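You operate a simulated robot arm through the tools that you are given. There is no shell and no other tool.

The job below is to be done with a simulated two-armed robot. You get a single attempt, and the scene is never put back.

JOB
On the top of the teal cabinet, fold the white cloth in half.

It is judged by the outcome, as a careful person would: the job done as asked, and still so three seconds after it is handed in. It fails if anything else is knocked over, pushed out of place, dropped, spilled or broken. Flat cloth is picked up by pressing the open fingertips on it (5 to 10 N) and closing them slowly along it; thin cloth reads only 2 to 8 mm in the jaws.

ROBOT AND FRAMES
Two 7-joint arms with two-finger parallel grippers on one trunk, on a base that drives. Base frame: it is fixed to the floor where the robot stands at the start and does not move with it; the origin is under the middle of the robot, x ahead of it, y to its left, z up. Lengths are in mm, angles in degrees, forces in N, time in s.
The left shoulder is at the start at [70, 177, 870], the right one opposite. With the tool pointing down near the work surface each hand reaches from about 280 to 720 mm from the robot's upright axis, wherever it stands, measured 20 degrees to its own side. Places, roughly: top of the teal cabinet [-1500, 3300, 600]; white cloth [-2000, 3000, 500]. Payload 3.43 kg a hand.
The TCP of each hand is the grasp point between the finger pads, 30 mm short of the fingertips. In the tool frame z runs along the fingers and y along their closing line. Largest opening 94 mm; finger width 28, thickness 10; the body of the gripper, 50 by 96 mm, starts 55 mm behind the TCP.
Orientation is that of the tool frame in the base frame, as a unit quaternion [w, x, y, z]. With the fingers straight down and closing along the base's y, the tool's x points along the base's -x, its y along +y and its z along -z.

CONTROLS
- The arms move only by the tool drive_tool. It takes "left_series", "right_series" or both (then of equal length, played together; a hand with none holds still); each is text: rows parted by semicolons, each of 6 numbers parted by spaces: the shift along the tool's x, y, z in mm, then the turn, a rotation vector about the tool's x, y, z in degrees. In form: tx ty tz ax ay az; .... A call has 1 to 20 rows; each row is the pose to reach, as a shift and turn from the pose commanded when the call began, along the tool's axes at that moment. "left_gripper" and "right_gripper" are, for a hand that has rows, the opening, from 0 (shut) to 1 (fully open), set as the call begins (left out, the last holds). Each row takes 0.2 s and may step no farther than 50 mm and 8.6 degrees from the row before; otherwise, or with a gripper value out of range, the whole call is refused. Where a pose cannot be reached the arm comes as near as it can. A force on the tool above 40 N (or 10 N above the force at the start of the call, whichever is more), or a blocked arm, ends the call early, and 0.2 s more pass. The fingers move at their own pace (about 153 mm/s each) and stop on an object; they squeeze with about 35 N. The grip force told is the motor's: it shows also when the fingers shut on nothing. Time passes only in rows, and 0.2 s behind the last, so rows that repeat a pose let the fingers close. It gives the time, the measured TCP pose, the force on the tool (base axes), the opening and the grip force at its end, in the units of the frame above (readings bear some noise), with the torque about the TCP (base axes, N m) and any sound that the robot's microphone picked up.
- Cameras (640 x 400 px; columns grow to the right, rows downward): "scene" is now at [136.6, -3.3, 1188.1]; the picture's right is [-0.04, -1.00, 0.00], its down [-0.58, 0.02, -0.81] and it looks along [0.81, -0.03, -0.59] (base axes); focal length 270 px, centre (320, 200). "left" rides on the left gripper at [76, -14, -102] in its tool frame; the picture's right is [0.18, 0.98, 0.00], its down [-0.75, 0.14, -0.64] and it looks along [-0.63, 0.12, 0.77] (tool axes); focal length 243 px, centre (320, 200). "right" rides on the right gripper at [76, 14, -102] in its tool frame; the picture's right is [-0.18, 0.98, 0.00], its down [-0.75, -0.14, -0.64] and it looks along [-0.63, -0.12, 0.77] (tool axes); focal length 243 px, centre (320, 200).
- capture(camera): a new picture of that camera. The clock stands still meanwhile.
- raise_lower(by): slides the trunk up (or, below 0, down) by that many mm; the arms and the scene camera ride with it, the base frame stays. It gives what a move gives, with no picture.
- drive_base(legs): drives the robot by 1 to 6 legs, each [ahead, turn to the left] in mm and degrees, along the robot's own axes; the way and the turn of a leg run together, so that a leg with both is an arc; at most 1500 mm and 180 degrees a leg. The arms and the cameras ride along, it lands a little off, and it stops where it bumps. It gives what a move gives.
- pan_tilt(pan, tilt): turns the head with the scene camera to pan (to the left, within 86 degrees either way) and tilt (down, from -29 to 69), counted from straight ahead of the robot. It gives what a move gives.
- probe_pixels(camera, pixels): for up to 12 pixels [column, row] of the newest picture of that camera ("zoom" is the newest enlarged one), the place [x, y, z] in the base frame of the surface seen there, good to about 3 mm. The clock stands still meanwhile.
- zoom(camera, box): a new picture of the part [left, top, right, bottom] of that camera's present view, enlarged. The clock stands still meanwhile.
- finish_job(): hands the job in; it is judged then, once.

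Unless the task says otherwise, let go and move clear before handing in.

The tools are called after "Call:" as name(argument=value, ...) on one line, values as JSON. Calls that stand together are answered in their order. drive_tool: Moves the arms, as the interface text tells. Its arguments: {"type":"object","properties":{"left_series":{"type":"string"},"left_gripper":{"type":"number"},"right_series":{"type":"string"},"right_gripper":{"type":"number"}},"required":[]} The other tools are called the same way: raise_lower (by) slides the trunk up or down; drive_base (legs) drives the base; pan_tilt (pan, tilt) turns the head that bears the scene camera; capture (camera) takes a picture; probe_pixels (camera, pixels) gives the place of the surface under pixels of a picture; zoom (camera, box) takes an enlarged picture of a part of a camera's view; finish_job () hands the job in.

At the start:

```text
time_s: 0.0
left_tool_pos: [538.7, 252.9, 750.5]
left_tool_rot: [0.0, 0.0, 1.0, 0.0]
left_wrist_force: [0.2, -0.1, 0.5]
left_moment: [-0.01, 0.0, 0.0]
left_grip_width: 94.0
left_grasp_force: 0.0
right_tool_pos: [385.7, -178.0, 764.5]
right_tool_rot: [0.0, -0.001, 1.0, 0.0]
right_wrist_force: [-0.2, -0.2, -0.4]
right_moment: [0.02, 0.01, -0.03]
right_grip_width: 94.0
right_grasp_force: 0.1
trunk travel left (down, up): [-450.0, 390.0]
robot x, y, heading: [-4.7, -0.9, -0.3]
head pan, tilt: [-2.2, 35.8]
```

scene: 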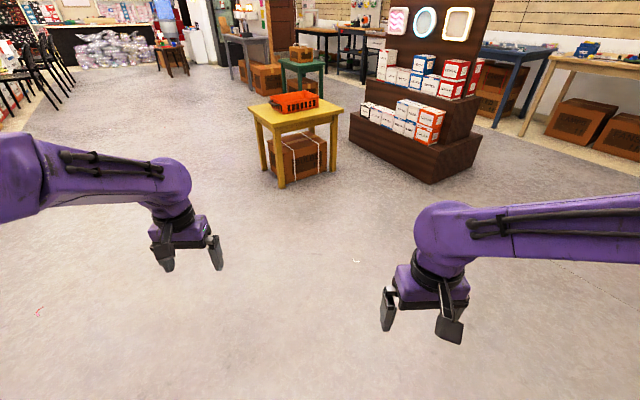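
right: 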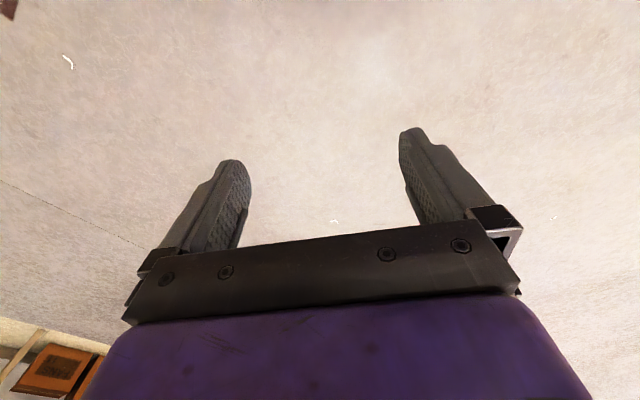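
left: 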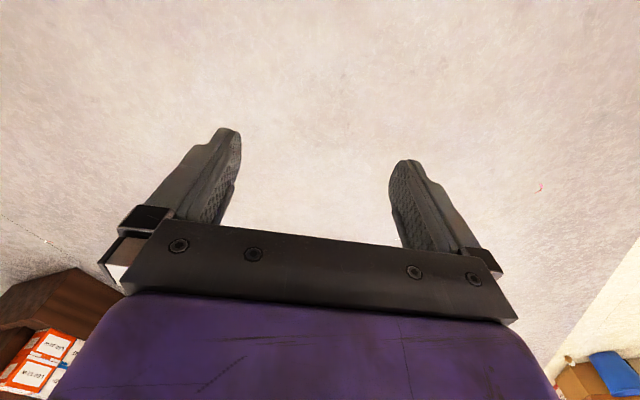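

The opening pictures show only the shop floor ahead; the teal cabinet should lie behind and to the left (about 115 degrees). I turn the head left to look for it and for the way there.

Call:
pan_tilt(pan=86, tilt=20)

Call:
capture(camera="scene")

```text
time_s: 1.6
left_tool_pos: [537.1, 252.3, 749.9]
left_tool_rot: [0.0, -0.001, 1.0, -0.001]
left_wrist_force: [-0.3, -0.4, 0.5]
left_moment: [-0.01, 0.03, -0.03]
left_grip_width: 94.1
left_grasp_force: 0.1
right_tool_pos: [385.6, -176.9, 765.2]
right_tool_rot: [0.0, -0.001, 1.0, 0.001]
right_wrist_force: [0.0, 0.8, 0.1]
right_moment: [0.01, 0.03, 0.03]
right_grip_width: 93.7
right_grasp_force: 0.1
trunk travel left (down, up): [-450.0, 390.0]
robot x, y, heading: [1.4, -0.7, -0.0]
head pan, tilt: [85.9, 20.0]
```

```text
taken
```

scene: 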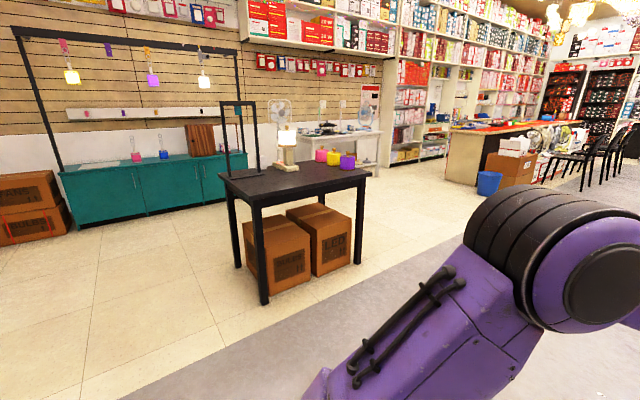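

The teal cabinet is at pixels (60-250, 150-225), with a black overhead frame and hanging lamps; a dark table stands to the right. I enlarge it and probe it.

Call:
zoom(camera="scene", box=[0, 20, 280, 240])

Call:
probe_pixels(camera="scene", pixels=[[63, 173], [78, 225], [245, 152], [205, 203], [136, 162], [164, 158], [200, 150], [262, 303], [240, 267], [360, 175], [225, 172], [15, 245]])

```text
1.82 times, centred on (140, 130) of scene
```

zoom: 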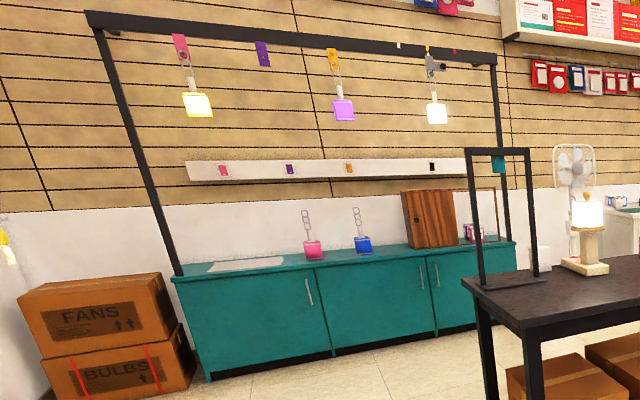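

```text
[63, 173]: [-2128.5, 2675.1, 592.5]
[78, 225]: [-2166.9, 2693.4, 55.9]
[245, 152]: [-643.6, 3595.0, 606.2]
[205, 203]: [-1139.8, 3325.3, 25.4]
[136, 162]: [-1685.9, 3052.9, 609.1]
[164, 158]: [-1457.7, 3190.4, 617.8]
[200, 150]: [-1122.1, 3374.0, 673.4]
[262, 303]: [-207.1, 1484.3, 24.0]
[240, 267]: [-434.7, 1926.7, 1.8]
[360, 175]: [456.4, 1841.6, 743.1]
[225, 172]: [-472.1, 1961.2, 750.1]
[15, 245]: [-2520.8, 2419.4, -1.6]
```

The cloth is the pale sheet at the left end of the cabinet top, zoom pixels (205-285, 257-272). I probe its corners and the front edge and frame.

Call:
probe_pixels(camera="zoom", pixels=[[208, 272], [215, 263], [285, 266], [280, 257], [245, 265], [180, 275], [325, 265], [198, 100], [343, 105], [178, 270], [90, 20], [315, 258]])

```text
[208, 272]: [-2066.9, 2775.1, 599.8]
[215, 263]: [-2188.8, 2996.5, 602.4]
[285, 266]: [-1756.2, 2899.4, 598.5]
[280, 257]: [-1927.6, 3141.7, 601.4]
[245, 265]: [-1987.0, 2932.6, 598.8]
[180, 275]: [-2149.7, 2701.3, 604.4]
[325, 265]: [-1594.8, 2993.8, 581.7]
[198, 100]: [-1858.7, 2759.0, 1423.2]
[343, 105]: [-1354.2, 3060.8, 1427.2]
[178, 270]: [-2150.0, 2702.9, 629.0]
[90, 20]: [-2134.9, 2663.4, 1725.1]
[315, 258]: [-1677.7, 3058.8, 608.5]
```

The cloth lies about [-1970, 2950, 600], roughly 300 by 270 mm, and a frame post stands at the left front corner near [-2150, 2700]. The line at heading 125 degrees clears the dark table by some 680 mm, so I turn and drive partway, then look again.

Call:
drive_base(legs=[[0, 125]])

Call:
pan_tilt(pan=0, tilt=25)

Call:
capture(camera="scene")

```text
time_s: 7.2
left_tool_pos: [-516.3, 293.3, 749.8]
left_tool_rot: [-0.001, 0.889, -0.459, 0.0]
left_wrist_force: [0.0, 1.0, -0.5]
left_moment: [-0.02, 0.0, -0.01]
left_grip_width: 93.8
left_grasp_force: 0.0
right_tool_pos: [-78.4, 416.0, 766.0]
right_tool_rot: [-0.001, 0.889, -0.458, 0.0]
right_wrist_force: [0.3, -0.4, -0.2]
right_moment: [-0.02, 0.02, 0.0]
right_grip_width: 94.3
right_grasp_force: 0.1
trunk travel left (down, up): [-450.0, 390.0]
robot x, y, heading: [-4.5, 1.6, 125.0]
head pan, tilt: [85.9, 20.0]
```

```text
time_s: 8.8
left_tool_pos: [-516.1, 293.4, 749.5]
left_tool_rot: [-0.001, 0.888, -0.459, 0.0]
left_wrist_force: [0.2, 0.6, -0.1]
left_moment: [0.0, -0.03, 0.01]
left_grip_width: 94.2
left_grasp_force: 0.1
right_tool_pos: [-78.3, 415.5, 765.2]
right_tool_rot: [0.0, 0.888, -0.459, 0.0]
right_wrist_force: [1.0, 0.4, -0.1]
right_moment: [-0.02, 0.01, 0.0]
right_grip_width: 94.0
right_grasp_force: 0.2
trunk travel left (down, up): [-450.0, 390.0]
robot x, y, heading: [1.3, 0.7, 125.4]
head pan, tilt: [0.0, 25.0]
```

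```text
taken
```

scene: 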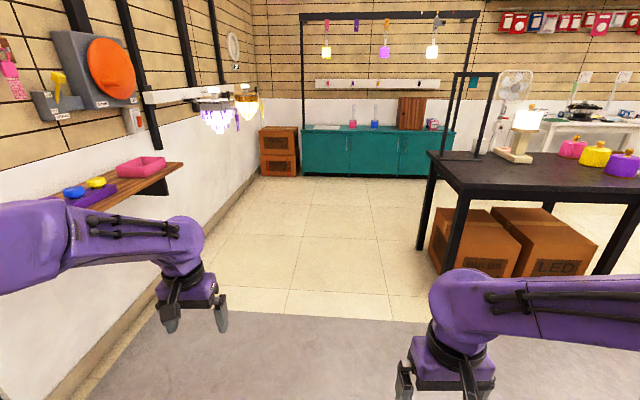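

The way lies between a wall shelf on the left (pixels 70-185, 165-205), a hanging chandelier at (218, 115), and the dark table on the right. I probe their distances before driving.

Call:
probe_pixels(camera="scene", pixels=[[182, 165], [95, 205], [218, 130], [248, 105], [160, 325], [450, 270], [430, 155], [475, 75], [302, 175], [265, 178], [304, 60], [420, 245]])

```text
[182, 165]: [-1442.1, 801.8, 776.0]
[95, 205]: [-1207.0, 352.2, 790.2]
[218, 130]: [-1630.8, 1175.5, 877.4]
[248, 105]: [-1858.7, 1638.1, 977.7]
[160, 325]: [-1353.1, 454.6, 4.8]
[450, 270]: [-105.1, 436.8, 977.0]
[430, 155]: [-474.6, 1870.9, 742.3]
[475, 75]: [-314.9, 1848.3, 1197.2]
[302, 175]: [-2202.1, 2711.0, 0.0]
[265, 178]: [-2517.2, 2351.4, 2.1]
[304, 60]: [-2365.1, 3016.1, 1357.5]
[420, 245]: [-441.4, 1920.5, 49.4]
```

The straight path has at least about 580 mm clear on each side, so I drive 2100 mm along it and look again.

Call:
drive_base(legs=[[1100, 0], [1000, 0]])

Call:
pan_tilt(pan=0, tilt=32)

Call:
capture(camera="scene")

```text
time_s: 19.2
left_tool_pos: [-1719.9, 2017.2, 749.6]
left_tool_rot: [0.0, 0.886, -0.464, 0.0]
left_wrist_force: [0.6, -0.1, -0.7]
left_moment: [-0.05, -0.01, -0.01]
left_grip_width: 94.3
left_grasp_force: 0.1
right_tool_pos: [-1279.7, 2137.4, 765.6]
right_tool_rot: [-0.001, 0.886, -0.463, 0.0]
right_wrist_force: [-1.4, 0.7, -0.5]
right_moment: [0.02, 0.03, 0.01]
right_grip_width: 94.1
right_grasp_force: 0.1
trunk travel left (down, up): [-450.0, 390.0]
robot x, y, heading: [-1204.7, 1721.6, 125.1]
head pan, tilt: [0.0, 25.0]
```

```text
time_s: 19.9
left_tool_pos: [-1720.2, 2017.4, 750.2]
left_tool_rot: [0.001, 0.886, -0.465, 0.001]
left_wrist_force: [-0.2, -0.1, -0.6]
left_moment: [0.0, 0.0, 0.0]
left_grip_width: 94.0
left_grasp_force: 0.0
right_tool_pos: [-1280.2, 2136.5, 764.7]
right_tool_rot: [0.0, 0.886, -0.463, 0.0]
right_wrist_force: [-0.1, 0.1, -0.1]
right_moment: [-0.01, -0.01, 0.0]
right_grip_width: 93.7
right_grasp_force: 0.0
trunk travel left (down, up): [-450.0, 390.0]
robot x, y, heading: [-1203.7, 1719.3, 124.8]
head pan, tilt: [0.0, 32.0]
```

```text
taken
```

scene: 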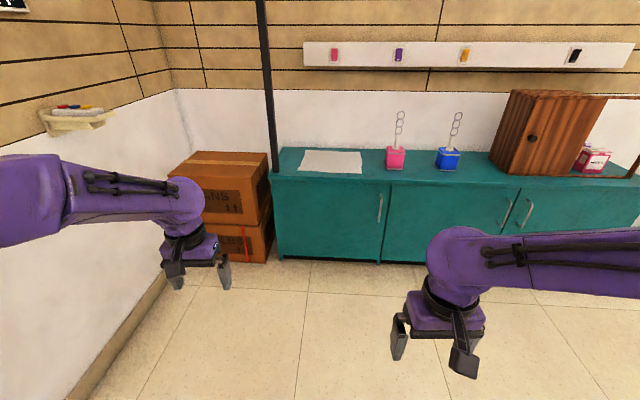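

Call:
zoom(camera="scene", box=[260, 120, 420, 220])

Call:
probe_pixels(camera="scene", pixels=[[305, 150], [360, 152], [298, 171], [361, 173], [330, 161], [274, 177], [640, 178], [273, 150], [395, 168], [280, 150], [447, 168], [395, 115]])

```text
4.00 times, centred on (340, 170) of scene
```

zoom: 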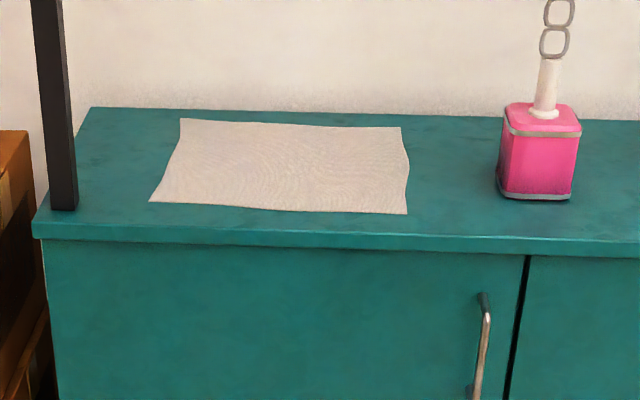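

```text
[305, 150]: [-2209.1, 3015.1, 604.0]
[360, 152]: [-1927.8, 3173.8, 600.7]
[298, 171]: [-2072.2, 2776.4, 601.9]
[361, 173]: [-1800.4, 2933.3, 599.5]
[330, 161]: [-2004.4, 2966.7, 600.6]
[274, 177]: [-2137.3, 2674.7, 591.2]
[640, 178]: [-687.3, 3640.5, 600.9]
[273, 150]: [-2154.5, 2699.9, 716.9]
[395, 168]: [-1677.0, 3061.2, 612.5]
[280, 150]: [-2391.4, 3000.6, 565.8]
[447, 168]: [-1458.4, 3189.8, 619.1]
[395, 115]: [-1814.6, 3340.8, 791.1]
```

The cloth measures about 318 by 275 mm, with corners near [-2072, 2776], [-1800, 2933], [-1928, 3174] and [-2209, 3015], squared to a heading of about 120 degrees. The frame post at [-2154, 2700] is close to where my left arm would pass, so I probe the arm's outline and check how far the base sticks out.

Call:
probe_pixels(camera="scene", pixels=[[20, 200], [65, 165], [75, 230], [130, 190], [185, 190], [195, 255], [450, 240], [540, 260], [620, 260], [470, 320]])

Call:
pan_tilt(pan=0, tilt=69)

Call:
capture(camera="scene")

```text
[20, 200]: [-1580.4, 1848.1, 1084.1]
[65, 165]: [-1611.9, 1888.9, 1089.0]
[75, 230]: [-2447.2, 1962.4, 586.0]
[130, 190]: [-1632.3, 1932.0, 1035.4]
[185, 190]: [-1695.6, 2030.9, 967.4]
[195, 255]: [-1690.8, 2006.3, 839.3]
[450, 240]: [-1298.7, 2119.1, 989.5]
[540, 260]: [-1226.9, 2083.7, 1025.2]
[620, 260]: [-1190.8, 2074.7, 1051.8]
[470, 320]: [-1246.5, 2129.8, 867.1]
```

```text
time_s: 21.0
left_tool_pos: [-1720.2, 2017.4, 749.8]
left_tool_rot: [0.0, 0.886, -0.464, 0.0]
left_wrist_force: [-0.3, -0.4, 0.3]
left_moment: [0.02, 0.0, 0.03]
left_grip_width: 93.9
left_grasp_force: 0.0
right_tool_pos: [-1280.2, 2136.1, 766.1]
right_tool_rot: [0.0, 0.886, -0.463, 0.001]
right_wrist_force: [-0.3, 0.1, -0.8]
right_moment: [0.02, 0.01, 0.04]
right_grip_width: 94.2
right_grasp_force: 0.0
trunk travel left (down, up): [-450.0, 390.0]
robot x, y, heading: [-1206.2, 1715.7, 124.9]
head pan, tilt: [0.0, 68.8]
```

```text
taken
```

scene: 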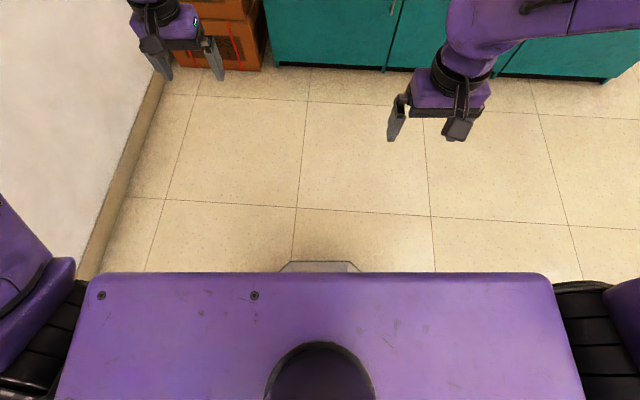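

A grey edge of the base shows at (320, 265). I probe it for the base's reach and the upper arms at the sides.

Call:
probe_pixels(camera="scene", pixels=[[320, 267], [290, 268], [350, 268], [320, 290], [10, 220], [70, 265], [630, 300], [40, 290], [5, 320]])

```text
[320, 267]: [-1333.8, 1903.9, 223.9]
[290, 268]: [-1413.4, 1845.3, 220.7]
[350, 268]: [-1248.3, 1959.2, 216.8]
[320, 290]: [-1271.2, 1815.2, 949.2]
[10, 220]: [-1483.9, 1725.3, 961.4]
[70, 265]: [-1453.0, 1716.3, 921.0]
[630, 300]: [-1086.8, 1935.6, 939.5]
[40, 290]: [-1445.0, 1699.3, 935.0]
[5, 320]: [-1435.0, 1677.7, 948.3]
```

The base sticks out only about 230-250 mm ahead, so standing 350 mm from the cabinet front is safe. I first tuck the left hand inward and back and the right hand inward, both a bit higher, so they clear the post and the pink lamp.

Call:
drive_tool(left_series="25 -25 -15 0 0 0; 50 -50 -30 0 0 0; 75 -75 -45 0 0 0; 100 -100 -60 0 0 0", right_series="0 20 -15 0 0 0; 0 40 -30 0 0 0; 0 60 -45 0 0 0; 0 80 -60 0 0 0")

Call:
drive_base(legs=[[0, -5], [450, 0]])

Call:
pan_tilt(pan=0, tilt=35)

Call:
capture(camera="scene")

```text
time_s: 22.0
left_tool_pos: [-1583.2, 1990.1, 810.2]
left_tool_rot: [-0.001, 0.886, -0.464, 0.0]
left_wrist_force: [0.0, -0.6, -0.2]
left_moment: [0.04, -0.01, 0.02]
left_grip_width: 94.1
left_grasp_force: 0.0
right_tool_pos: [-1346.1, 2089.9, 825.4]
right_tool_rot: [-0.001, 0.886, -0.464, 0.0]
right_wrist_force: [0.3, 1.0, -1.0]
right_moment: [-0.01, -0.04, 0.01]
right_grip_width: 94.0
right_grasp_force: 0.1
trunk travel left (down, up): [-450.0, 390.0]
robot x, y, heading: [-1205.9, 1718.7, 124.9]
head pan, tilt: [0.0, 68.8]
```

```text
time_s: 25.2
left_tool_pos: [-1781.0, 2408.1, 810.2]
left_tool_rot: [0.0, 0.866, -0.5, 0.0]
left_wrist_force: [0.1, 0.4, 0.5]
left_moment: [-0.06, 0.02, 0.03]
left_grip_width: 93.8
left_grasp_force: 0.1
right_tool_pos: [-1536.8, 2487.9, 823.9]
right_tool_rot: [0.001, 0.866, -0.5, -0.001]
right_wrist_force: [0.2, -1.0, -0.6]
right_moment: [0.01, -0.02, 0.01]
right_grip_width: 94.1
right_grasp_force: 0.1
trunk travel left (down, up): [-450.0, 390.0]
robot x, y, heading: [-1427.3, 2104.3, 119.8]
head pan, tilt: [0.0, 68.8]
```

```text
time_s: 26.1
left_tool_pos: [-1780.0, 2408.4, 810.4]
left_tool_rot: [0.0, 0.866, -0.499, 0.0]
left_wrist_force: [-0.4, -0.2, -0.6]
left_moment: [0.01, -0.02, 0.03]
left_grip_width: 94.1
left_grasp_force: 0.1
right_tool_pos: [-1536.9, 2488.3, 824.7]
right_tool_rot: [0.0, 0.866, -0.499, -0.001]
right_wrist_force: [-0.1, -0.2, 0.3]
right_moment: [0.0, 0.0, 0.0]
right_grip_width: 94.1
right_grasp_force: 0.0
trunk travel left (down, up): [-450.0, 390.0]
robot x, y, heading: [-1429.0, 2104.9, 120.1]
head pan, tilt: [0.0, 35.0]
```

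```text
taken
```

scene: 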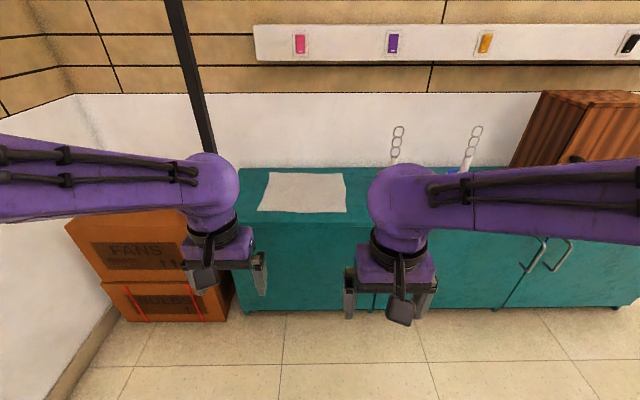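

The forearms now splay outward (left one across pixels 0-200, row 170). I probe them to see whether the left elbow would strike the post at my stopping place.

Call:
probe_pixels(camera="scene", pixels=[[5, 190], [5, 140], [60, 190], [130, 185], [210, 180], [635, 200], [560, 200], [480, 200], [398, 130], [470, 140], [205, 140], [300, 190]])

Call:
pan_tilt(pan=60, tilt=50)

Call:
capture(camera="scene")

```text
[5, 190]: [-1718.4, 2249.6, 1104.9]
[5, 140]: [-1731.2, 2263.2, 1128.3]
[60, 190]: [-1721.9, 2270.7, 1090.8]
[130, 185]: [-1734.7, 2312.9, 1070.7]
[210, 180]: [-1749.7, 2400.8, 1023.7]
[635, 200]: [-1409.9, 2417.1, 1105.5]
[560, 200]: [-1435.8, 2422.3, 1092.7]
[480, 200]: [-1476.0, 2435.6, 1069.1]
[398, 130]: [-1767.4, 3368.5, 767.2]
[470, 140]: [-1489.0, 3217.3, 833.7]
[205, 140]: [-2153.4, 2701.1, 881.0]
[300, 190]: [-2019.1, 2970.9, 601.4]
```

```text
time_s: 27.4
left_tool_pos: [-1779.7, 2408.6, 809.9]
left_tool_rot: [0.0, 0.866, -0.5, -0.001]
left_wrist_force: [-0.5, 0.3, 0.1]
left_moment: [0.0, 0.03, 0.02]
left_grip_width: 93.8
left_grasp_force: 0.0
right_tool_pos: [-1537.3, 2488.1, 824.1]
right_tool_rot: [0.0, 0.867, -0.499, -0.001]
right_wrist_force: [-0.1, -0.7, -0.1]
right_moment: [-0.02, 0.03, 0.01]
right_grip_width: 93.8
right_grasp_force: 0.1
trunk travel left (down, up): [-450.0, 390.0]
robot x, y, heading: [-1430.6, 2109.5, 120.2]
head pan, tilt: [60.0, 50.0]
```

```text
taken
```

scene: 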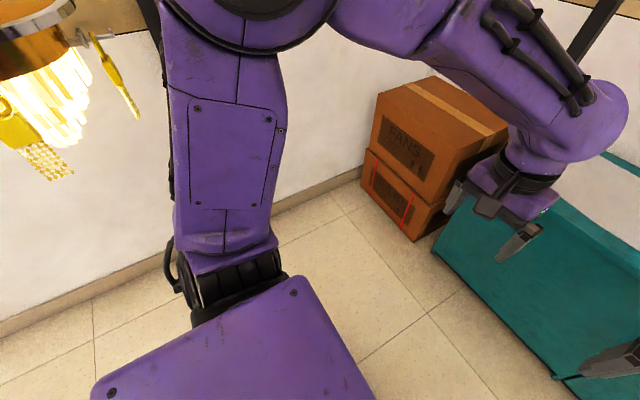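

The left elbow is at the top (pixel 250, 15) and the golden lamp at (50, 80) is seen to the left. I probe both.

Call:
probe_pixels(camera="scene", pixels=[[220, 20], [280, 15], [180, 20], [320, 10], [230, 60], [225, 150], [50, 100], [100, 80], [400, 20], [170, 90], [50, 170]])

```text
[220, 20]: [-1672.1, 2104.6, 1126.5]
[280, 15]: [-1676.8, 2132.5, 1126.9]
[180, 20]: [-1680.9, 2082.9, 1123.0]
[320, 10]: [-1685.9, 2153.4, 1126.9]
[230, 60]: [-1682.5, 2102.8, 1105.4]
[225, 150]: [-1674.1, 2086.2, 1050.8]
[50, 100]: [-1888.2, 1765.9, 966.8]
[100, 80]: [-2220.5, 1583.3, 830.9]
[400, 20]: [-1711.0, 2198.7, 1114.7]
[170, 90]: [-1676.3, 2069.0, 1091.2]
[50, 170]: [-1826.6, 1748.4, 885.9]
```

The elbow's outer side reaches about 330 mm left but only 120 mm ahead, while the post will stand about 380 ahead and 330 left, so the approach is clear. I drive the last 490 mm in two steps and look at the cloth.

Call:
drive_base(legs=[[300, 0], [190, 0]])

Call:
pan_tilt(pan=0, tilt=50)

Call:
capture(camera="scene")

Call:
capture(camera="left")

Call:
capture(camera="right")

```text
time_s: 30.6
left_tool_pos: [-2024.9, 2834.0, 809.5]
left_tool_rot: [0.0, 0.866, -0.5, -0.001]
left_wrist_force: [0.5, 0.1, 0.3]
left_moment: [0.01, -0.01, 0.02]
left_grip_width: 93.7
left_grasp_force: 0.1
right_tool_pos: [-1782.3, 2913.4, 824.3]
right_tool_rot: [0.0, 0.866, -0.5, 0.0]
right_wrist_force: [0.0, 0.2, -0.2]
right_moment: [0.02, -0.02, 0.01]
right_grip_width: 93.9
right_grasp_force: 0.1
trunk travel left (down, up): [-450.0, 390.0]
robot x, y, heading: [-1675.3, 2531.4, 120.1]
head pan, tilt: [60.0, 50.0]
```

```text
time_s: 31.9
left_tool_pos: [-2024.8, 2833.8, 809.5]
left_tool_rot: [0.0, 0.866, -0.5, 0.0]
left_wrist_force: [-0.7, 0.0, 0.3]
left_moment: [-0.01, -0.01, 0.0]
left_grip_width: 93.7
left_grasp_force: 0.1
right_tool_pos: [-1781.3, 2913.2, 824.8]
right_tool_rot: [-0.001, 0.867, -0.499, -0.001]
right_wrist_force: [0.4, -0.2, 0.3]
right_moment: [0.03, -0.05, 0.0]
right_grip_width: 94.0
right_grasp_force: 0.1
trunk travel left (down, up): [-450.0, 390.0]
robot x, y, heading: [-1669.7, 2529.9, 119.9]
head pan, tilt: [0.0, 50.0]
```

```text
taken
```

scene: 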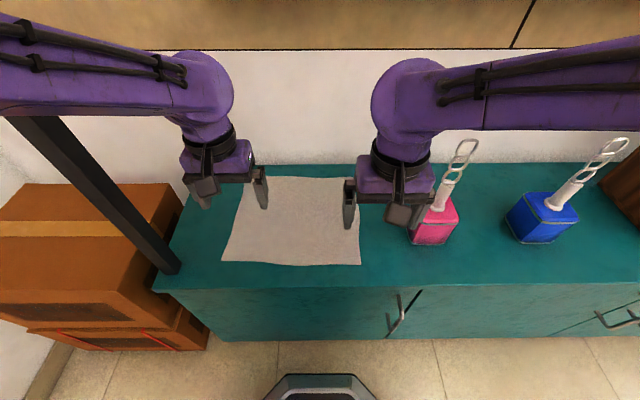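

```text
taken
```

left: 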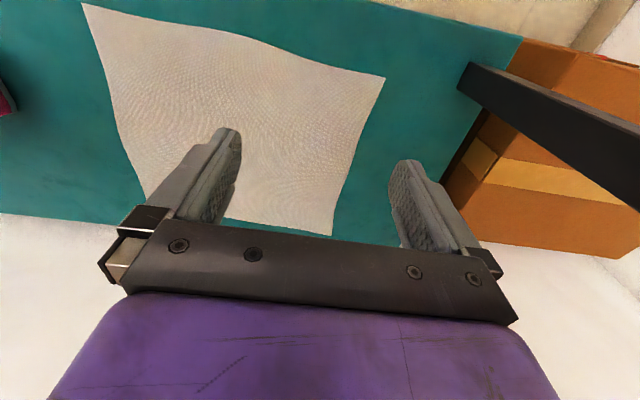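

```text
taken
```

right: 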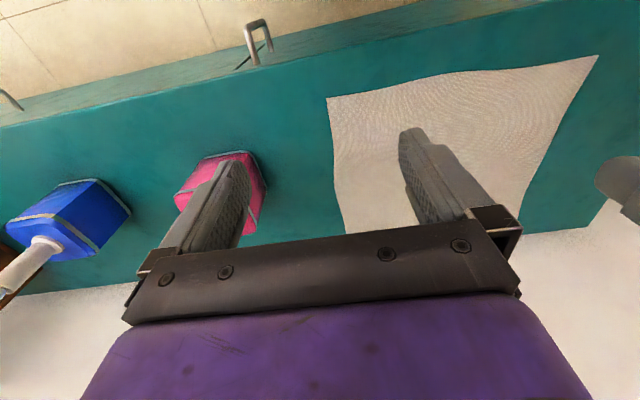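

I am in place: the cloth's front edge shows at scene (222,262)-(360,265), the back at (288,178)-(345,178), and the pink lamp stands just right of it. I probe the corners from several cameras.

Call:
probe_pixels(camera="scene", pixels=[[224, 260], [359, 264], [290, 266], [345, 181], [293, 179], [244, 215], [358, 235], [172, 272], [462, 158], [445, 190], [420, 243], [290, 220]])

Call:
probe_pixels(camera="left", pixels=[[84, 6], [382, 78], [332, 233], [145, 190], [240, 120], [250, 35], [160, 15], [360, 140], [118, 100], [235, 215]])

Call:
probe_pixels(camera="right", pixels=[[330, 98], [595, 58], [460, 75], [334, 160], [345, 230], [525, 225], [560, 140], [180, 190], [230, 155]])

```text
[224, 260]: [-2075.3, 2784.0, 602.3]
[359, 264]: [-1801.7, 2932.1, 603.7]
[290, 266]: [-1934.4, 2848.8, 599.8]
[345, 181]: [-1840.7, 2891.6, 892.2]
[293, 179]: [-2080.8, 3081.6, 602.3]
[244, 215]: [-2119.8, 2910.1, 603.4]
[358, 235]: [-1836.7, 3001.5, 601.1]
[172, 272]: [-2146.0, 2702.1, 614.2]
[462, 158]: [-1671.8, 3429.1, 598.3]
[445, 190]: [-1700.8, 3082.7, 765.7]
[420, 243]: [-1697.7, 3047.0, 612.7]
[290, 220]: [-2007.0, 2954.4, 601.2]
```

```text
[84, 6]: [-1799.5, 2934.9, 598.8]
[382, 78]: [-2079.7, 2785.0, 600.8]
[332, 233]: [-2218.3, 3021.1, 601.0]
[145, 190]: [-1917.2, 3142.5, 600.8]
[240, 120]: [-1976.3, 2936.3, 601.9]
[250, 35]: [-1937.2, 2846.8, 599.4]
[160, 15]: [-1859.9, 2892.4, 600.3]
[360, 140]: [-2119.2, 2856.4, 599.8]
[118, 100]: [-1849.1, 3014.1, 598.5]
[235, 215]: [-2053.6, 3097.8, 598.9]
```

```text
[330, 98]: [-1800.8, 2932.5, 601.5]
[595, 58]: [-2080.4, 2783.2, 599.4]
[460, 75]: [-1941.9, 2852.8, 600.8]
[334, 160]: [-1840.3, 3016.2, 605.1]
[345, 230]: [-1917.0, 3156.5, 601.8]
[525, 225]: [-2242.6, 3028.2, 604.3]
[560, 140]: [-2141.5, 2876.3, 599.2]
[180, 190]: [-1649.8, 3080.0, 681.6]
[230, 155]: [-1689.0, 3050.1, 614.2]
```

The cloth corners are FL (-2079,2784), FR (-1800,2933), BL (-2218,3021), BR about (-1925,3172). The post would crowd my left elbow when reaching the back edge, so I back off, shift about 50 mm to the right and come in 40 mm nearer.

Call:
drive_base(legs=[[-250, 0], [0, 12], [-240, 0], [0, -12], [300, 0]])

Call:
capture(camera="scene")

```text
time_s: 38.3
left_tool_pos: [-1893.8, 2701.9, 809.5]
left_tool_rot: [0.001, 0.866, -0.5, 0.0]
left_wrist_force: [0.1, -0.5, -0.3]
left_moment: [0.0, 0.0, -0.02]
left_grip_width: 93.9
left_grasp_force: 0.0
right_tool_pos: [-1650.0, 2782.7, 825.7]
right_tool_rot: [0.0, 0.867, -0.499, 0.001]
right_wrist_force: [-0.3, 0.2, 0.0]
right_moment: [-0.02, 0.03, -0.01]
right_grip_width: 94.0
right_grasp_force: 0.1
trunk travel left (down, up): [-450.0, 390.0]
robot x, y, heading: [-1539.0, 2400.7, 119.8]
head pan, tilt: [0.0, 50.0]
```

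```text
taken
```

scene: 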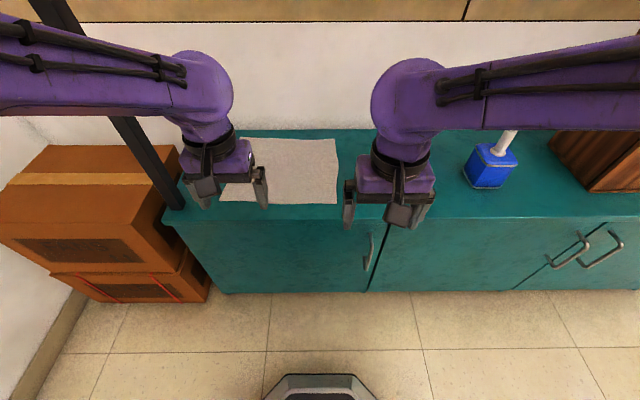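

The pink lamp will be close on the right hand's side after the last advance, so I move both hands left before driving the remaining 225 mm.

Call:
drive_tool(left_series="0 25 0 0 0 0; 0 45 0 0 0 0", right_series="0 30 0 0 0 0; 0 60 0 0 0 0")

Call:
drive_base(legs=[[225, 0]])

Call:
capture(camera="scene")

Call:
capture(camera="right")

Call:
capture(camera="left")

```text
time_s: 38.9
left_tool_pos: [-1932.0, 2678.6, 808.8]
left_tool_rot: [-0.001, 0.867, -0.499, -0.002]
left_wrist_force: [0.0, 0.2, -0.3]
left_moment: [0.0, -0.08, 0.03]
left_grip_width: 94.2
left_grasp_force: 0.0
right_tool_pos: [-1701.9, 2750.6, 825.0]
right_tool_rot: [-0.001, 0.867, -0.498, 0.0]
right_wrist_force: [0.9, -0.4, 0.1]
right_moment: [0.03, -0.01, 0.02]
right_grip_width: 93.9
right_grasp_force: 0.1
trunk travel left (down, up): [-450.0, 390.0]
robot x, y, heading: [-1541.9, 2401.1, 119.9]
head pan, tilt: [0.0, 50.0]
```

```text
time_s: 40.6
left_tool_pos: [-2048.3, 2875.2, 809.2]
left_tool_rot: [0.001, 0.868, -0.496, 0.001]
left_wrist_force: [-0.2, 1.3, -0.7]
left_moment: [-0.02, 0.01, -0.03]
left_grip_width: 94.1
left_grasp_force: 0.0
right_tool_pos: [-1818.4, 2947.6, 824.0]
right_tool_rot: [0.0, 0.868, -0.496, -0.001]
right_wrist_force: [-1.0, 1.3, 0.1]
right_moment: [0.0, 0.0, -0.01]
right_grip_width: 93.9
right_grasp_force: 0.0
trunk travel left (down, up): [-450.0, 390.0]
robot x, y, heading: [-1653.8, 2596.7, 120.6]
head pan, tilt: [0.0, 50.0]
```

```text
taken
```

scene: 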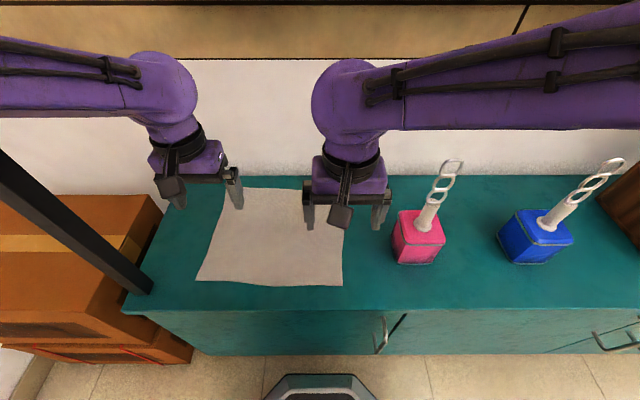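

```text
taken
```

right: 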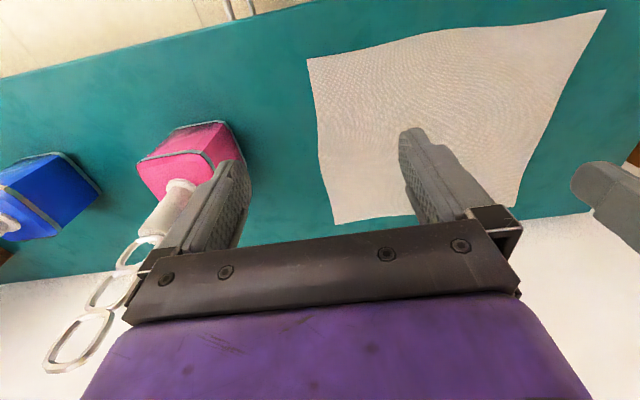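

```text
taken
```

left: 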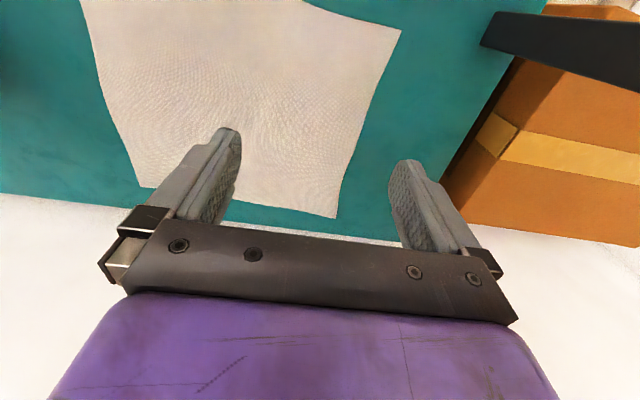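

Now both hands hang over the cloth and the lamp's rings show in the right camera at (75,345)-(140,255). I probe the rings and confirm the cloth corners again.

Call:
probe_pixels(camera="right", pixels=[[47, 362], [107, 318], [100, 285], [125, 250], [175, 200], [308, 60], [603, 12], [335, 222], [318, 155], [520, 205], [455, 30]])

Call:
probe_pixels(camera="left", pixels=[[398, 32], [337, 216], [143, 185], [250, 203], [300, 8], [365, 130], [240, 100]])

Call:
probe_pixels(camera="scene", pixels=[[198, 280], [342, 284], [270, 286], [225, 190], [290, 191], [462, 162], [435, 187], [395, 262], [150, 290], [180, 75], [350, 90], [400, 215]])

```text
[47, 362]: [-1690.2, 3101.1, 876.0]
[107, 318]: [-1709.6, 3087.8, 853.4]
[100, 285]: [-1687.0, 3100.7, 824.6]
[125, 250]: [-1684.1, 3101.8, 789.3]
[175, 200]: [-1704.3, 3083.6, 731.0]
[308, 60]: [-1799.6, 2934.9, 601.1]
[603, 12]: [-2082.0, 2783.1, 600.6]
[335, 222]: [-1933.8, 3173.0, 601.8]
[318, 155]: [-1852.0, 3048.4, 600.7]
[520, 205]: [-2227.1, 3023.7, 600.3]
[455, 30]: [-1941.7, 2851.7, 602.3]
```

```text
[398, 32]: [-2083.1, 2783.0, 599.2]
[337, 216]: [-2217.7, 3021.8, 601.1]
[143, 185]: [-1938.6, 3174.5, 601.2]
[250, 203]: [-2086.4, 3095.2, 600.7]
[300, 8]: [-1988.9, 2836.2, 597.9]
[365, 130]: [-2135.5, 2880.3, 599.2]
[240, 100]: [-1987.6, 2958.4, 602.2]
```

```text
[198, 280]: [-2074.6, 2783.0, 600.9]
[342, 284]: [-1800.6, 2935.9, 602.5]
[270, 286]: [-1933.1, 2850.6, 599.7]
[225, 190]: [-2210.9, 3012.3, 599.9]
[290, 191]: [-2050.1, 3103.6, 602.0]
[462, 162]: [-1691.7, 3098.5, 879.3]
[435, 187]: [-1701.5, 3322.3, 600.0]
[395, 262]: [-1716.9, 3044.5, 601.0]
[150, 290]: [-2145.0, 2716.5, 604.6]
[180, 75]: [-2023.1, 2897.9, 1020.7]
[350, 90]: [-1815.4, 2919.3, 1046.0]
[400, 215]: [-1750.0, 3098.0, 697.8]
```

The corners agree across cameras: FL (-2081,2783), FR (-1800,2935), BL (-2219,3022), BR (-1936,3174). To have comfortable reach to the back edge I creep 30 mm closer, leaving about 30 mm before the base meets the cabinet.

Call:
drive_base(legs=[[30, 0]])

Call:
capture(camera="scene")

```text
time_s: 41.5
left_tool_pos: [-2063.7, 2900.7, 808.8]
left_tool_rot: [0.0, 0.869, -0.496, 0.0]
left_wrist_force: [-0.5, 0.2, -0.7]
left_moment: [-0.04, 0.0, 0.01]
left_grip_width: 94.0
left_grasp_force: 0.1
right_tool_pos: [-1833.3, 2972.9, 825.5]
right_tool_rot: [0.0, 0.869, -0.495, 0.0]
right_wrist_force: [-0.8, 0.5, -0.6]
right_moment: [-0.02, -0.01, 0.03]
right_grip_width: 93.9
right_grasp_force: 0.1
trunk travel left (down, up): [-450.0, 390.0]
robot x, y, heading: [-1671.7, 2630.6, 120.5]
head pan, tilt: [0.0, 50.0]
```

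```text
taken
```

scene: 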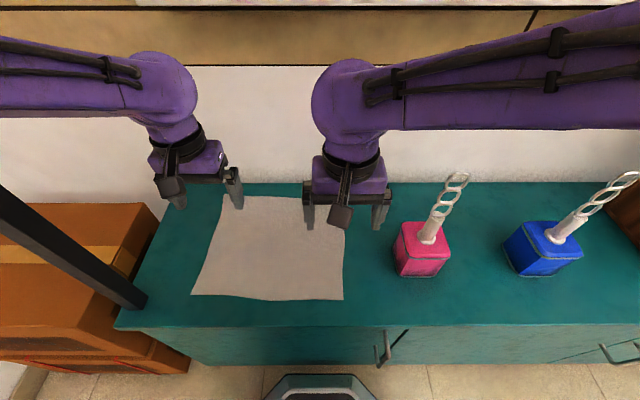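

Before grasping I check the wall ledge behind the cabinet, since the wrists will come near it at the back edge.

Call:
pan_tilt(pan=0, tilt=25)

Call:
capture(camera="scene")

```text
time_s: 42.4
left_tool_pos: [-2064.3, 2900.7, 809.2]
left_tool_rot: [0.0, 0.869, -0.496, -0.001]
left_wrist_force: [1.1, 0.0, -0.2]
left_moment: [-0.03, -0.02, -0.01]
left_grip_width: 94.1
left_grasp_force: 0.0
right_tool_pos: [-1834.8, 2972.7, 825.2]
right_tool_rot: [-0.001, 0.869, -0.495, -0.001]
right_wrist_force: [1.3, 0.1, -0.4]
right_moment: [0.0, -0.01, -0.02]
right_grip_width: 94.0
right_grasp_force: 0.1
trunk travel left (down, up): [-450.0, 390.0]
robot x, y, heading: [-1669.2, 2626.2, 120.6]
head pan, tilt: [0.0, 25.0]
```

```text
taken
```

scene: 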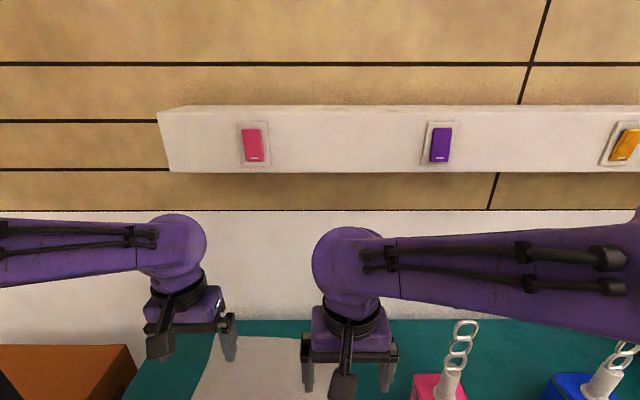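

Call:
probe_pixels(camera="scene", pixels=[[330, 168], [330, 108], [220, 168], [250, 230], [250, 300], [440, 145], [180, 235], [345, 245], [5, 250], [500, 270], [620, 270], [253, 145]])

```text
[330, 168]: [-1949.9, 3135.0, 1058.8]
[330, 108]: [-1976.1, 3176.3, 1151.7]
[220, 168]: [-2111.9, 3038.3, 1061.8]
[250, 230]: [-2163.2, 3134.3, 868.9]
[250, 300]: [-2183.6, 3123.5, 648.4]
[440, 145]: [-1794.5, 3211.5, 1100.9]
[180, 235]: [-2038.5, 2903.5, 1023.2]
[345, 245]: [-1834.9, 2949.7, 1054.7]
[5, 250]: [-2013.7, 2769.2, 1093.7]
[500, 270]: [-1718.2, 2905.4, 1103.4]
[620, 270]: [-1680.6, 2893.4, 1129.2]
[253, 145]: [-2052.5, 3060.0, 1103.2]
```

The white ledge's front face is at the same depth as the cloth's back edge but at z 1055-1150, so the wrists (about 230 mm above the TCP) must stay below it: TCP under about 800 there. I rehearse the reach to the back at height, partway first, with the fingers tilted slightly forward to keep the wrists off the wall.

Call:
drive_tool(left_series="-33 5 10 0 -3 0; -66 10 20 0 -6 0; -99 16 30 0 -9 0", right_series="-42 6 13 0 -3 0; -84 12 26 0 -6 0; -126 18 39 0 -9 0")

Call:
capture(camera="scene")

```text
time_s: 43.2
left_tool_pos: [-2129.9, 2978.5, 777.1]
left_tool_rot: [-0.039, 0.866, -0.495, -0.068]
left_wrist_force: [-0.8, 0.1, -0.5]
left_moment: [0.01, -0.01, -0.01]
left_grip_width: 93.7
left_grasp_force: 0.0
right_tool_pos: [-1914.1, 3072.8, 788.0]
right_tool_rot: [-0.039, 0.866, -0.494, -0.068]
right_wrist_force: [-0.6, 0.6, 0.3]
right_moment: [-0.03, 0.04, -0.02]
right_grip_width: 94.0
right_grasp_force: 0.1
trunk travel left (down, up): [-450.0, 390.0]
robot x, y, heading: [-1670.9, 2621.7, 120.8]
head pan, tilt: [0.0, 25.0]
```

```text
taken
```

scene: 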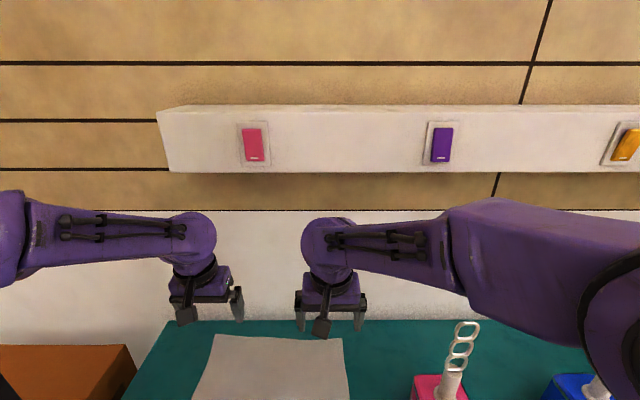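

The tilt is in the wanted direction. I probe the right forearm above the rings (pixel 465, 270) and the left elbow near the post side.

Call:
probe_pixels(camera="scene", pixels=[[440, 265], [470, 285], [500, 300], [560, 330], [600, 300], [470, 215], [10, 215], [10, 270], [60, 255], [130, 245], [465, 325], [620, 380]])

Call:
pan_tilt(pan=45, tilt=35)

Call:
capture(camera="scene")

```text
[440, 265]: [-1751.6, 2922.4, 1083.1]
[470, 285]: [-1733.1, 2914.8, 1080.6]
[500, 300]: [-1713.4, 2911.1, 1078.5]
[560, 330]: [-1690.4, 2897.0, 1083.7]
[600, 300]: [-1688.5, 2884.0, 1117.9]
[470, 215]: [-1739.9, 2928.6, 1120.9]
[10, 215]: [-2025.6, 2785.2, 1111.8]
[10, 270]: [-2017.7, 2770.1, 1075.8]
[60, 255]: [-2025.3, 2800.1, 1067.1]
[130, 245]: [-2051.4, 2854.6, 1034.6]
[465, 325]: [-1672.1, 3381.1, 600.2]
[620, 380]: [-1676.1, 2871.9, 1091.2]
```

```text
time_s: 44.3
left_tool_pos: [-2127.8, 2978.0, 779.0]
left_tool_rot: [-0.04, 0.866, -0.495, -0.068]
left_wrist_force: [-0.3, 0.3, -0.3]
left_moment: [0.01, 0.01, 0.02]
left_grip_width: 94.2
left_grasp_force: 0.0
right_tool_pos: [-1912.2, 3071.3, 788.7]
right_tool_rot: [-0.039, 0.866, -0.494, -0.069]
right_wrist_force: [-0.7, -0.8, -0.8]
right_moment: [0.0, 0.0, -0.01]
right_grip_width: 93.7
right_grasp_force: 0.1
trunk travel left (down, up): [-450.0, 390.0]
robot x, y, heading: [-1673.3, 2623.3, 120.4]
head pan, tilt: [45.0, 35.0]
```

```text
taken
```

scene: 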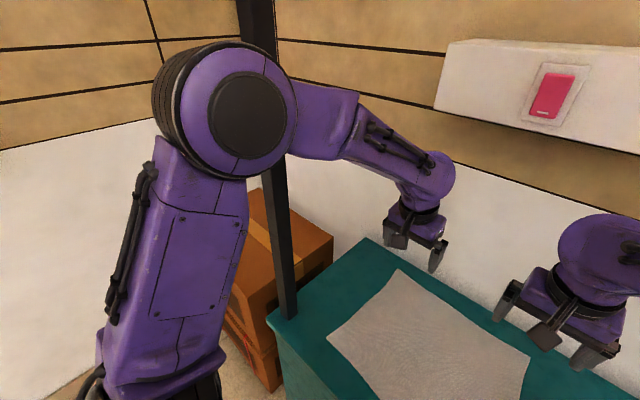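

The left elbow passes in front of the post in this view (pixels 240, 110). I probe both to measure the gap.

Call:
probe_pixels(camera="scene", pixels=[[250, 110], [210, 100], [290, 110], [165, 90], [200, 60], [320, 120], [275, 180], [255, 20], [290, 290], [185, 60], [270, 60]])

```text
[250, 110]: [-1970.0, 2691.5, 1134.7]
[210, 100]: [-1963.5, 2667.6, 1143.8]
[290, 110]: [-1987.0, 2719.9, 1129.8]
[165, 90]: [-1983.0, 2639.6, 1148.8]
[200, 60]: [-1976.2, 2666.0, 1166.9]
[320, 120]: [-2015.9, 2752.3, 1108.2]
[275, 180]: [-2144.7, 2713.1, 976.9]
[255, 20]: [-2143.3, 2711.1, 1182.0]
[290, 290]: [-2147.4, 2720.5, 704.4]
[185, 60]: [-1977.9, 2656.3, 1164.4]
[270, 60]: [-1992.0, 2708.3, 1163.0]
```

The elbow's inner face is at 222 mm left and its outer side about 305, against the post at 350, so the gap is around 45 mm; the right forearm is well inside of the rings. I continue the rehearsal to the full back reach.

Call:
drive_tool(left_series="-22 5 5 0 0 0; -43 9 10 0 0 0; -65 11 15 0 0 0", right_series="-28 6 5 0 0 0; -55 9 10 0 0 0; -83 12 15 0 0 0")

Call:
capture(camera="scene")

```text
time_s: 45.1
left_tool_pos: [-2173.7, 3031.8, 772.6]
left_tool_rot: [-0.038, 0.865, -0.496, -0.068]
left_wrist_force: [-0.4, -0.2, -0.8]
left_moment: [0.0, 0.01, 0.01]
left_grip_width: 94.1
left_grasp_force: 0.2
right_tool_pos: [-1965.9, 3140.9, 784.3]
right_tool_rot: [-0.038, 0.866, -0.494, -0.068]
right_wrist_force: [-0.3, 0.4, 0.3]
right_moment: [0.0, -0.03, 0.01]
right_grip_width: 94.1
right_grasp_force: 0.1
trunk travel left (down, up): [-450.0, 390.0]
robot x, y, heading: [-1673.3, 2622.1, 120.6]
head pan, tilt: [45.0, 35.0]
```

```text
taken
```

scene: 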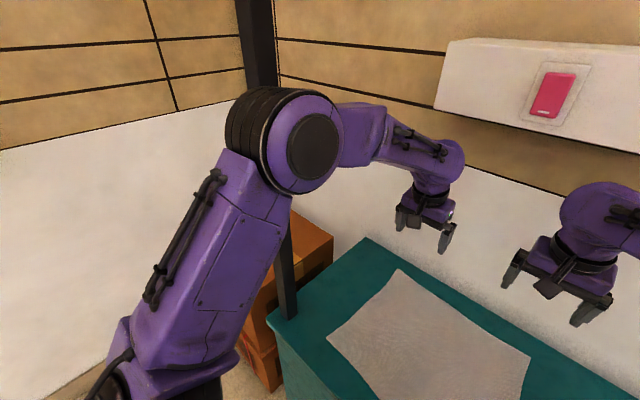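

Call:
probe_pixels(camera="scene", pixels=[[315, 145], [280, 150], [240, 110], [232, 140], [260, 95], [260, 60], [270, 75], [290, 230], [345, 120], [250, 170], [240, 150]])

Call:
zoom(camera="scene", box=[200, 40, 360, 140])

```text
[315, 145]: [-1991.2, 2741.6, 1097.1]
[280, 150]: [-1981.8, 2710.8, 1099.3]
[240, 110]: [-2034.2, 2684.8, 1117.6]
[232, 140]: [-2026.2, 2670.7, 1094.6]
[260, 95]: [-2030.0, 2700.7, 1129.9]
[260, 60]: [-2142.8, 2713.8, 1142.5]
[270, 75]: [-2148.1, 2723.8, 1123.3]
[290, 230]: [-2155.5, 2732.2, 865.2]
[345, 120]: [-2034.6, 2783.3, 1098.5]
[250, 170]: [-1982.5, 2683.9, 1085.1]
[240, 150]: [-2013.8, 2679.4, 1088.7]
```

```text
4.00 times, centred on (280, 90) of scene
```

zoom: 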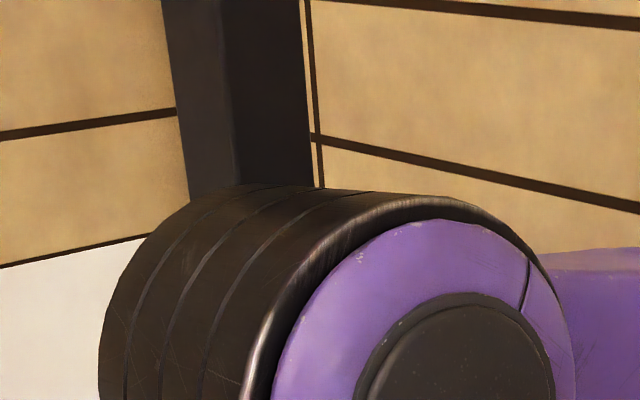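

Call:
probe_pixels(camera="zoom", pixels=[[205, 200], [140, 250], [110, 310], [105, 380], [250, 190], [300, 190], [200, 100], [300, 100], [235, 100]])

```text
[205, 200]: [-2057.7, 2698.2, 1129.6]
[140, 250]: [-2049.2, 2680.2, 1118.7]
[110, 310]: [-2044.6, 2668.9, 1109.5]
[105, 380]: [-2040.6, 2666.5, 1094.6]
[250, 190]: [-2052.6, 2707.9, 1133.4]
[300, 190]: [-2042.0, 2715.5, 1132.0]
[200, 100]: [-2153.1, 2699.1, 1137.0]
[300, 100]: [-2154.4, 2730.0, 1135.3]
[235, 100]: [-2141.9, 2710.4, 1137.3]
```

The elbow clears the post by about 65 mm at full back reach and both hands reached their back targets, so the fold path is sound. I go back to hover over the front corners, fingers straight down and opened to about 42 mm.

Call:
drive_tool(left_series="42 0 6 0 1.5 0; 84 0 11 0 3 0; 127 1 17 0 4.5 0; 169 1 22 0 6 0; 211 1 28 0 7.5 0; 253 1 33 0 9 0; 253 1 33 0 9 0", right_series="42 1 8 0 1.5 0; 84 2 15 0 3 0; 126 3 23 0 4.5 0; 168 4 30 0 6 0; 210 6 38 0 7.5 0; 252 7 45 0 9 0; 252 7 45 0 9 0", left_gripper=0.45, right_gripper=0.45)

Call:
pan_tilt(pan=0, tilt=50)

Call:
capture(camera="scene")

Call:
capture(camera="left")

Call:
capture(camera="right")

```text
time_s: 46.7
left_tool_pos: [-2046.2, 2821.0, 702.7]
left_tool_rot: [0.0, 0.867, -0.498, -0.001]
left_wrist_force: [0.5, -0.8, -0.2]
left_moment: [-0.04, 0.02, 0.01]
left_grip_width: 42.4
left_grasp_force: 0.0
right_tool_pos: [-1849.0, 2928.8, 703.0]
right_tool_rot: [0.0, 0.868, -0.496, -0.001]
right_wrist_force: [-0.1, 0.4, 0.8]
right_moment: [-0.01, 0.02, 0.01]
right_grip_width: 42.4
right_grasp_force: 0.0
trunk travel left (down, up): [-450.0, 390.0]
robot x, y, heading: [-1671.9, 2624.9, 120.3]
head pan, tilt: [45.0, 35.0]
```

```text
time_s: 47.8
left_tool_pos: [-2046.4, 2820.8, 702.6]
left_tool_rot: [0.0, 0.868, -0.497, 0.0]
left_wrist_force: [-0.7, 0.1, 1.1]
left_moment: [0.0, 0.03, 0.0]
left_grip_width: 42.1
left_grasp_force: 0.0
right_tool_pos: [-1850.1, 2926.7, 702.8]
right_tool_rot: [0.0, 0.868, -0.496, -0.001]
right_wrist_force: [-0.8, -0.2, 0.6]
right_moment: [0.03, 0.01, 0.0]
right_grip_width: 42.2
right_grasp_force: 0.0
trunk travel left (down, up): [-450.0, 390.0]
robot x, y, heading: [-1672.1, 2625.1, 120.7]
head pan, tilt: [0.0, 50.0]
```

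```text
taken
```

scene: 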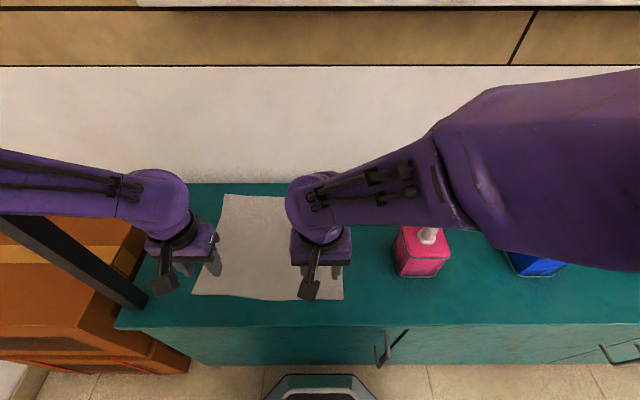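

```text
taken
```

left: 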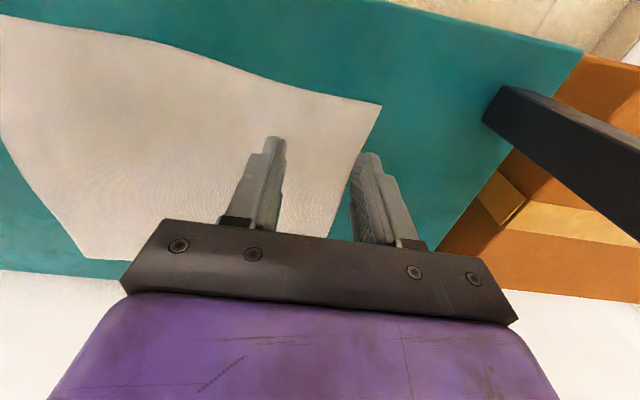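

```text
taken
```

right: 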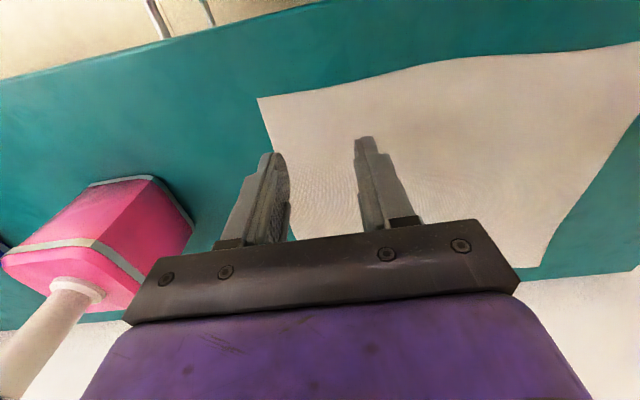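

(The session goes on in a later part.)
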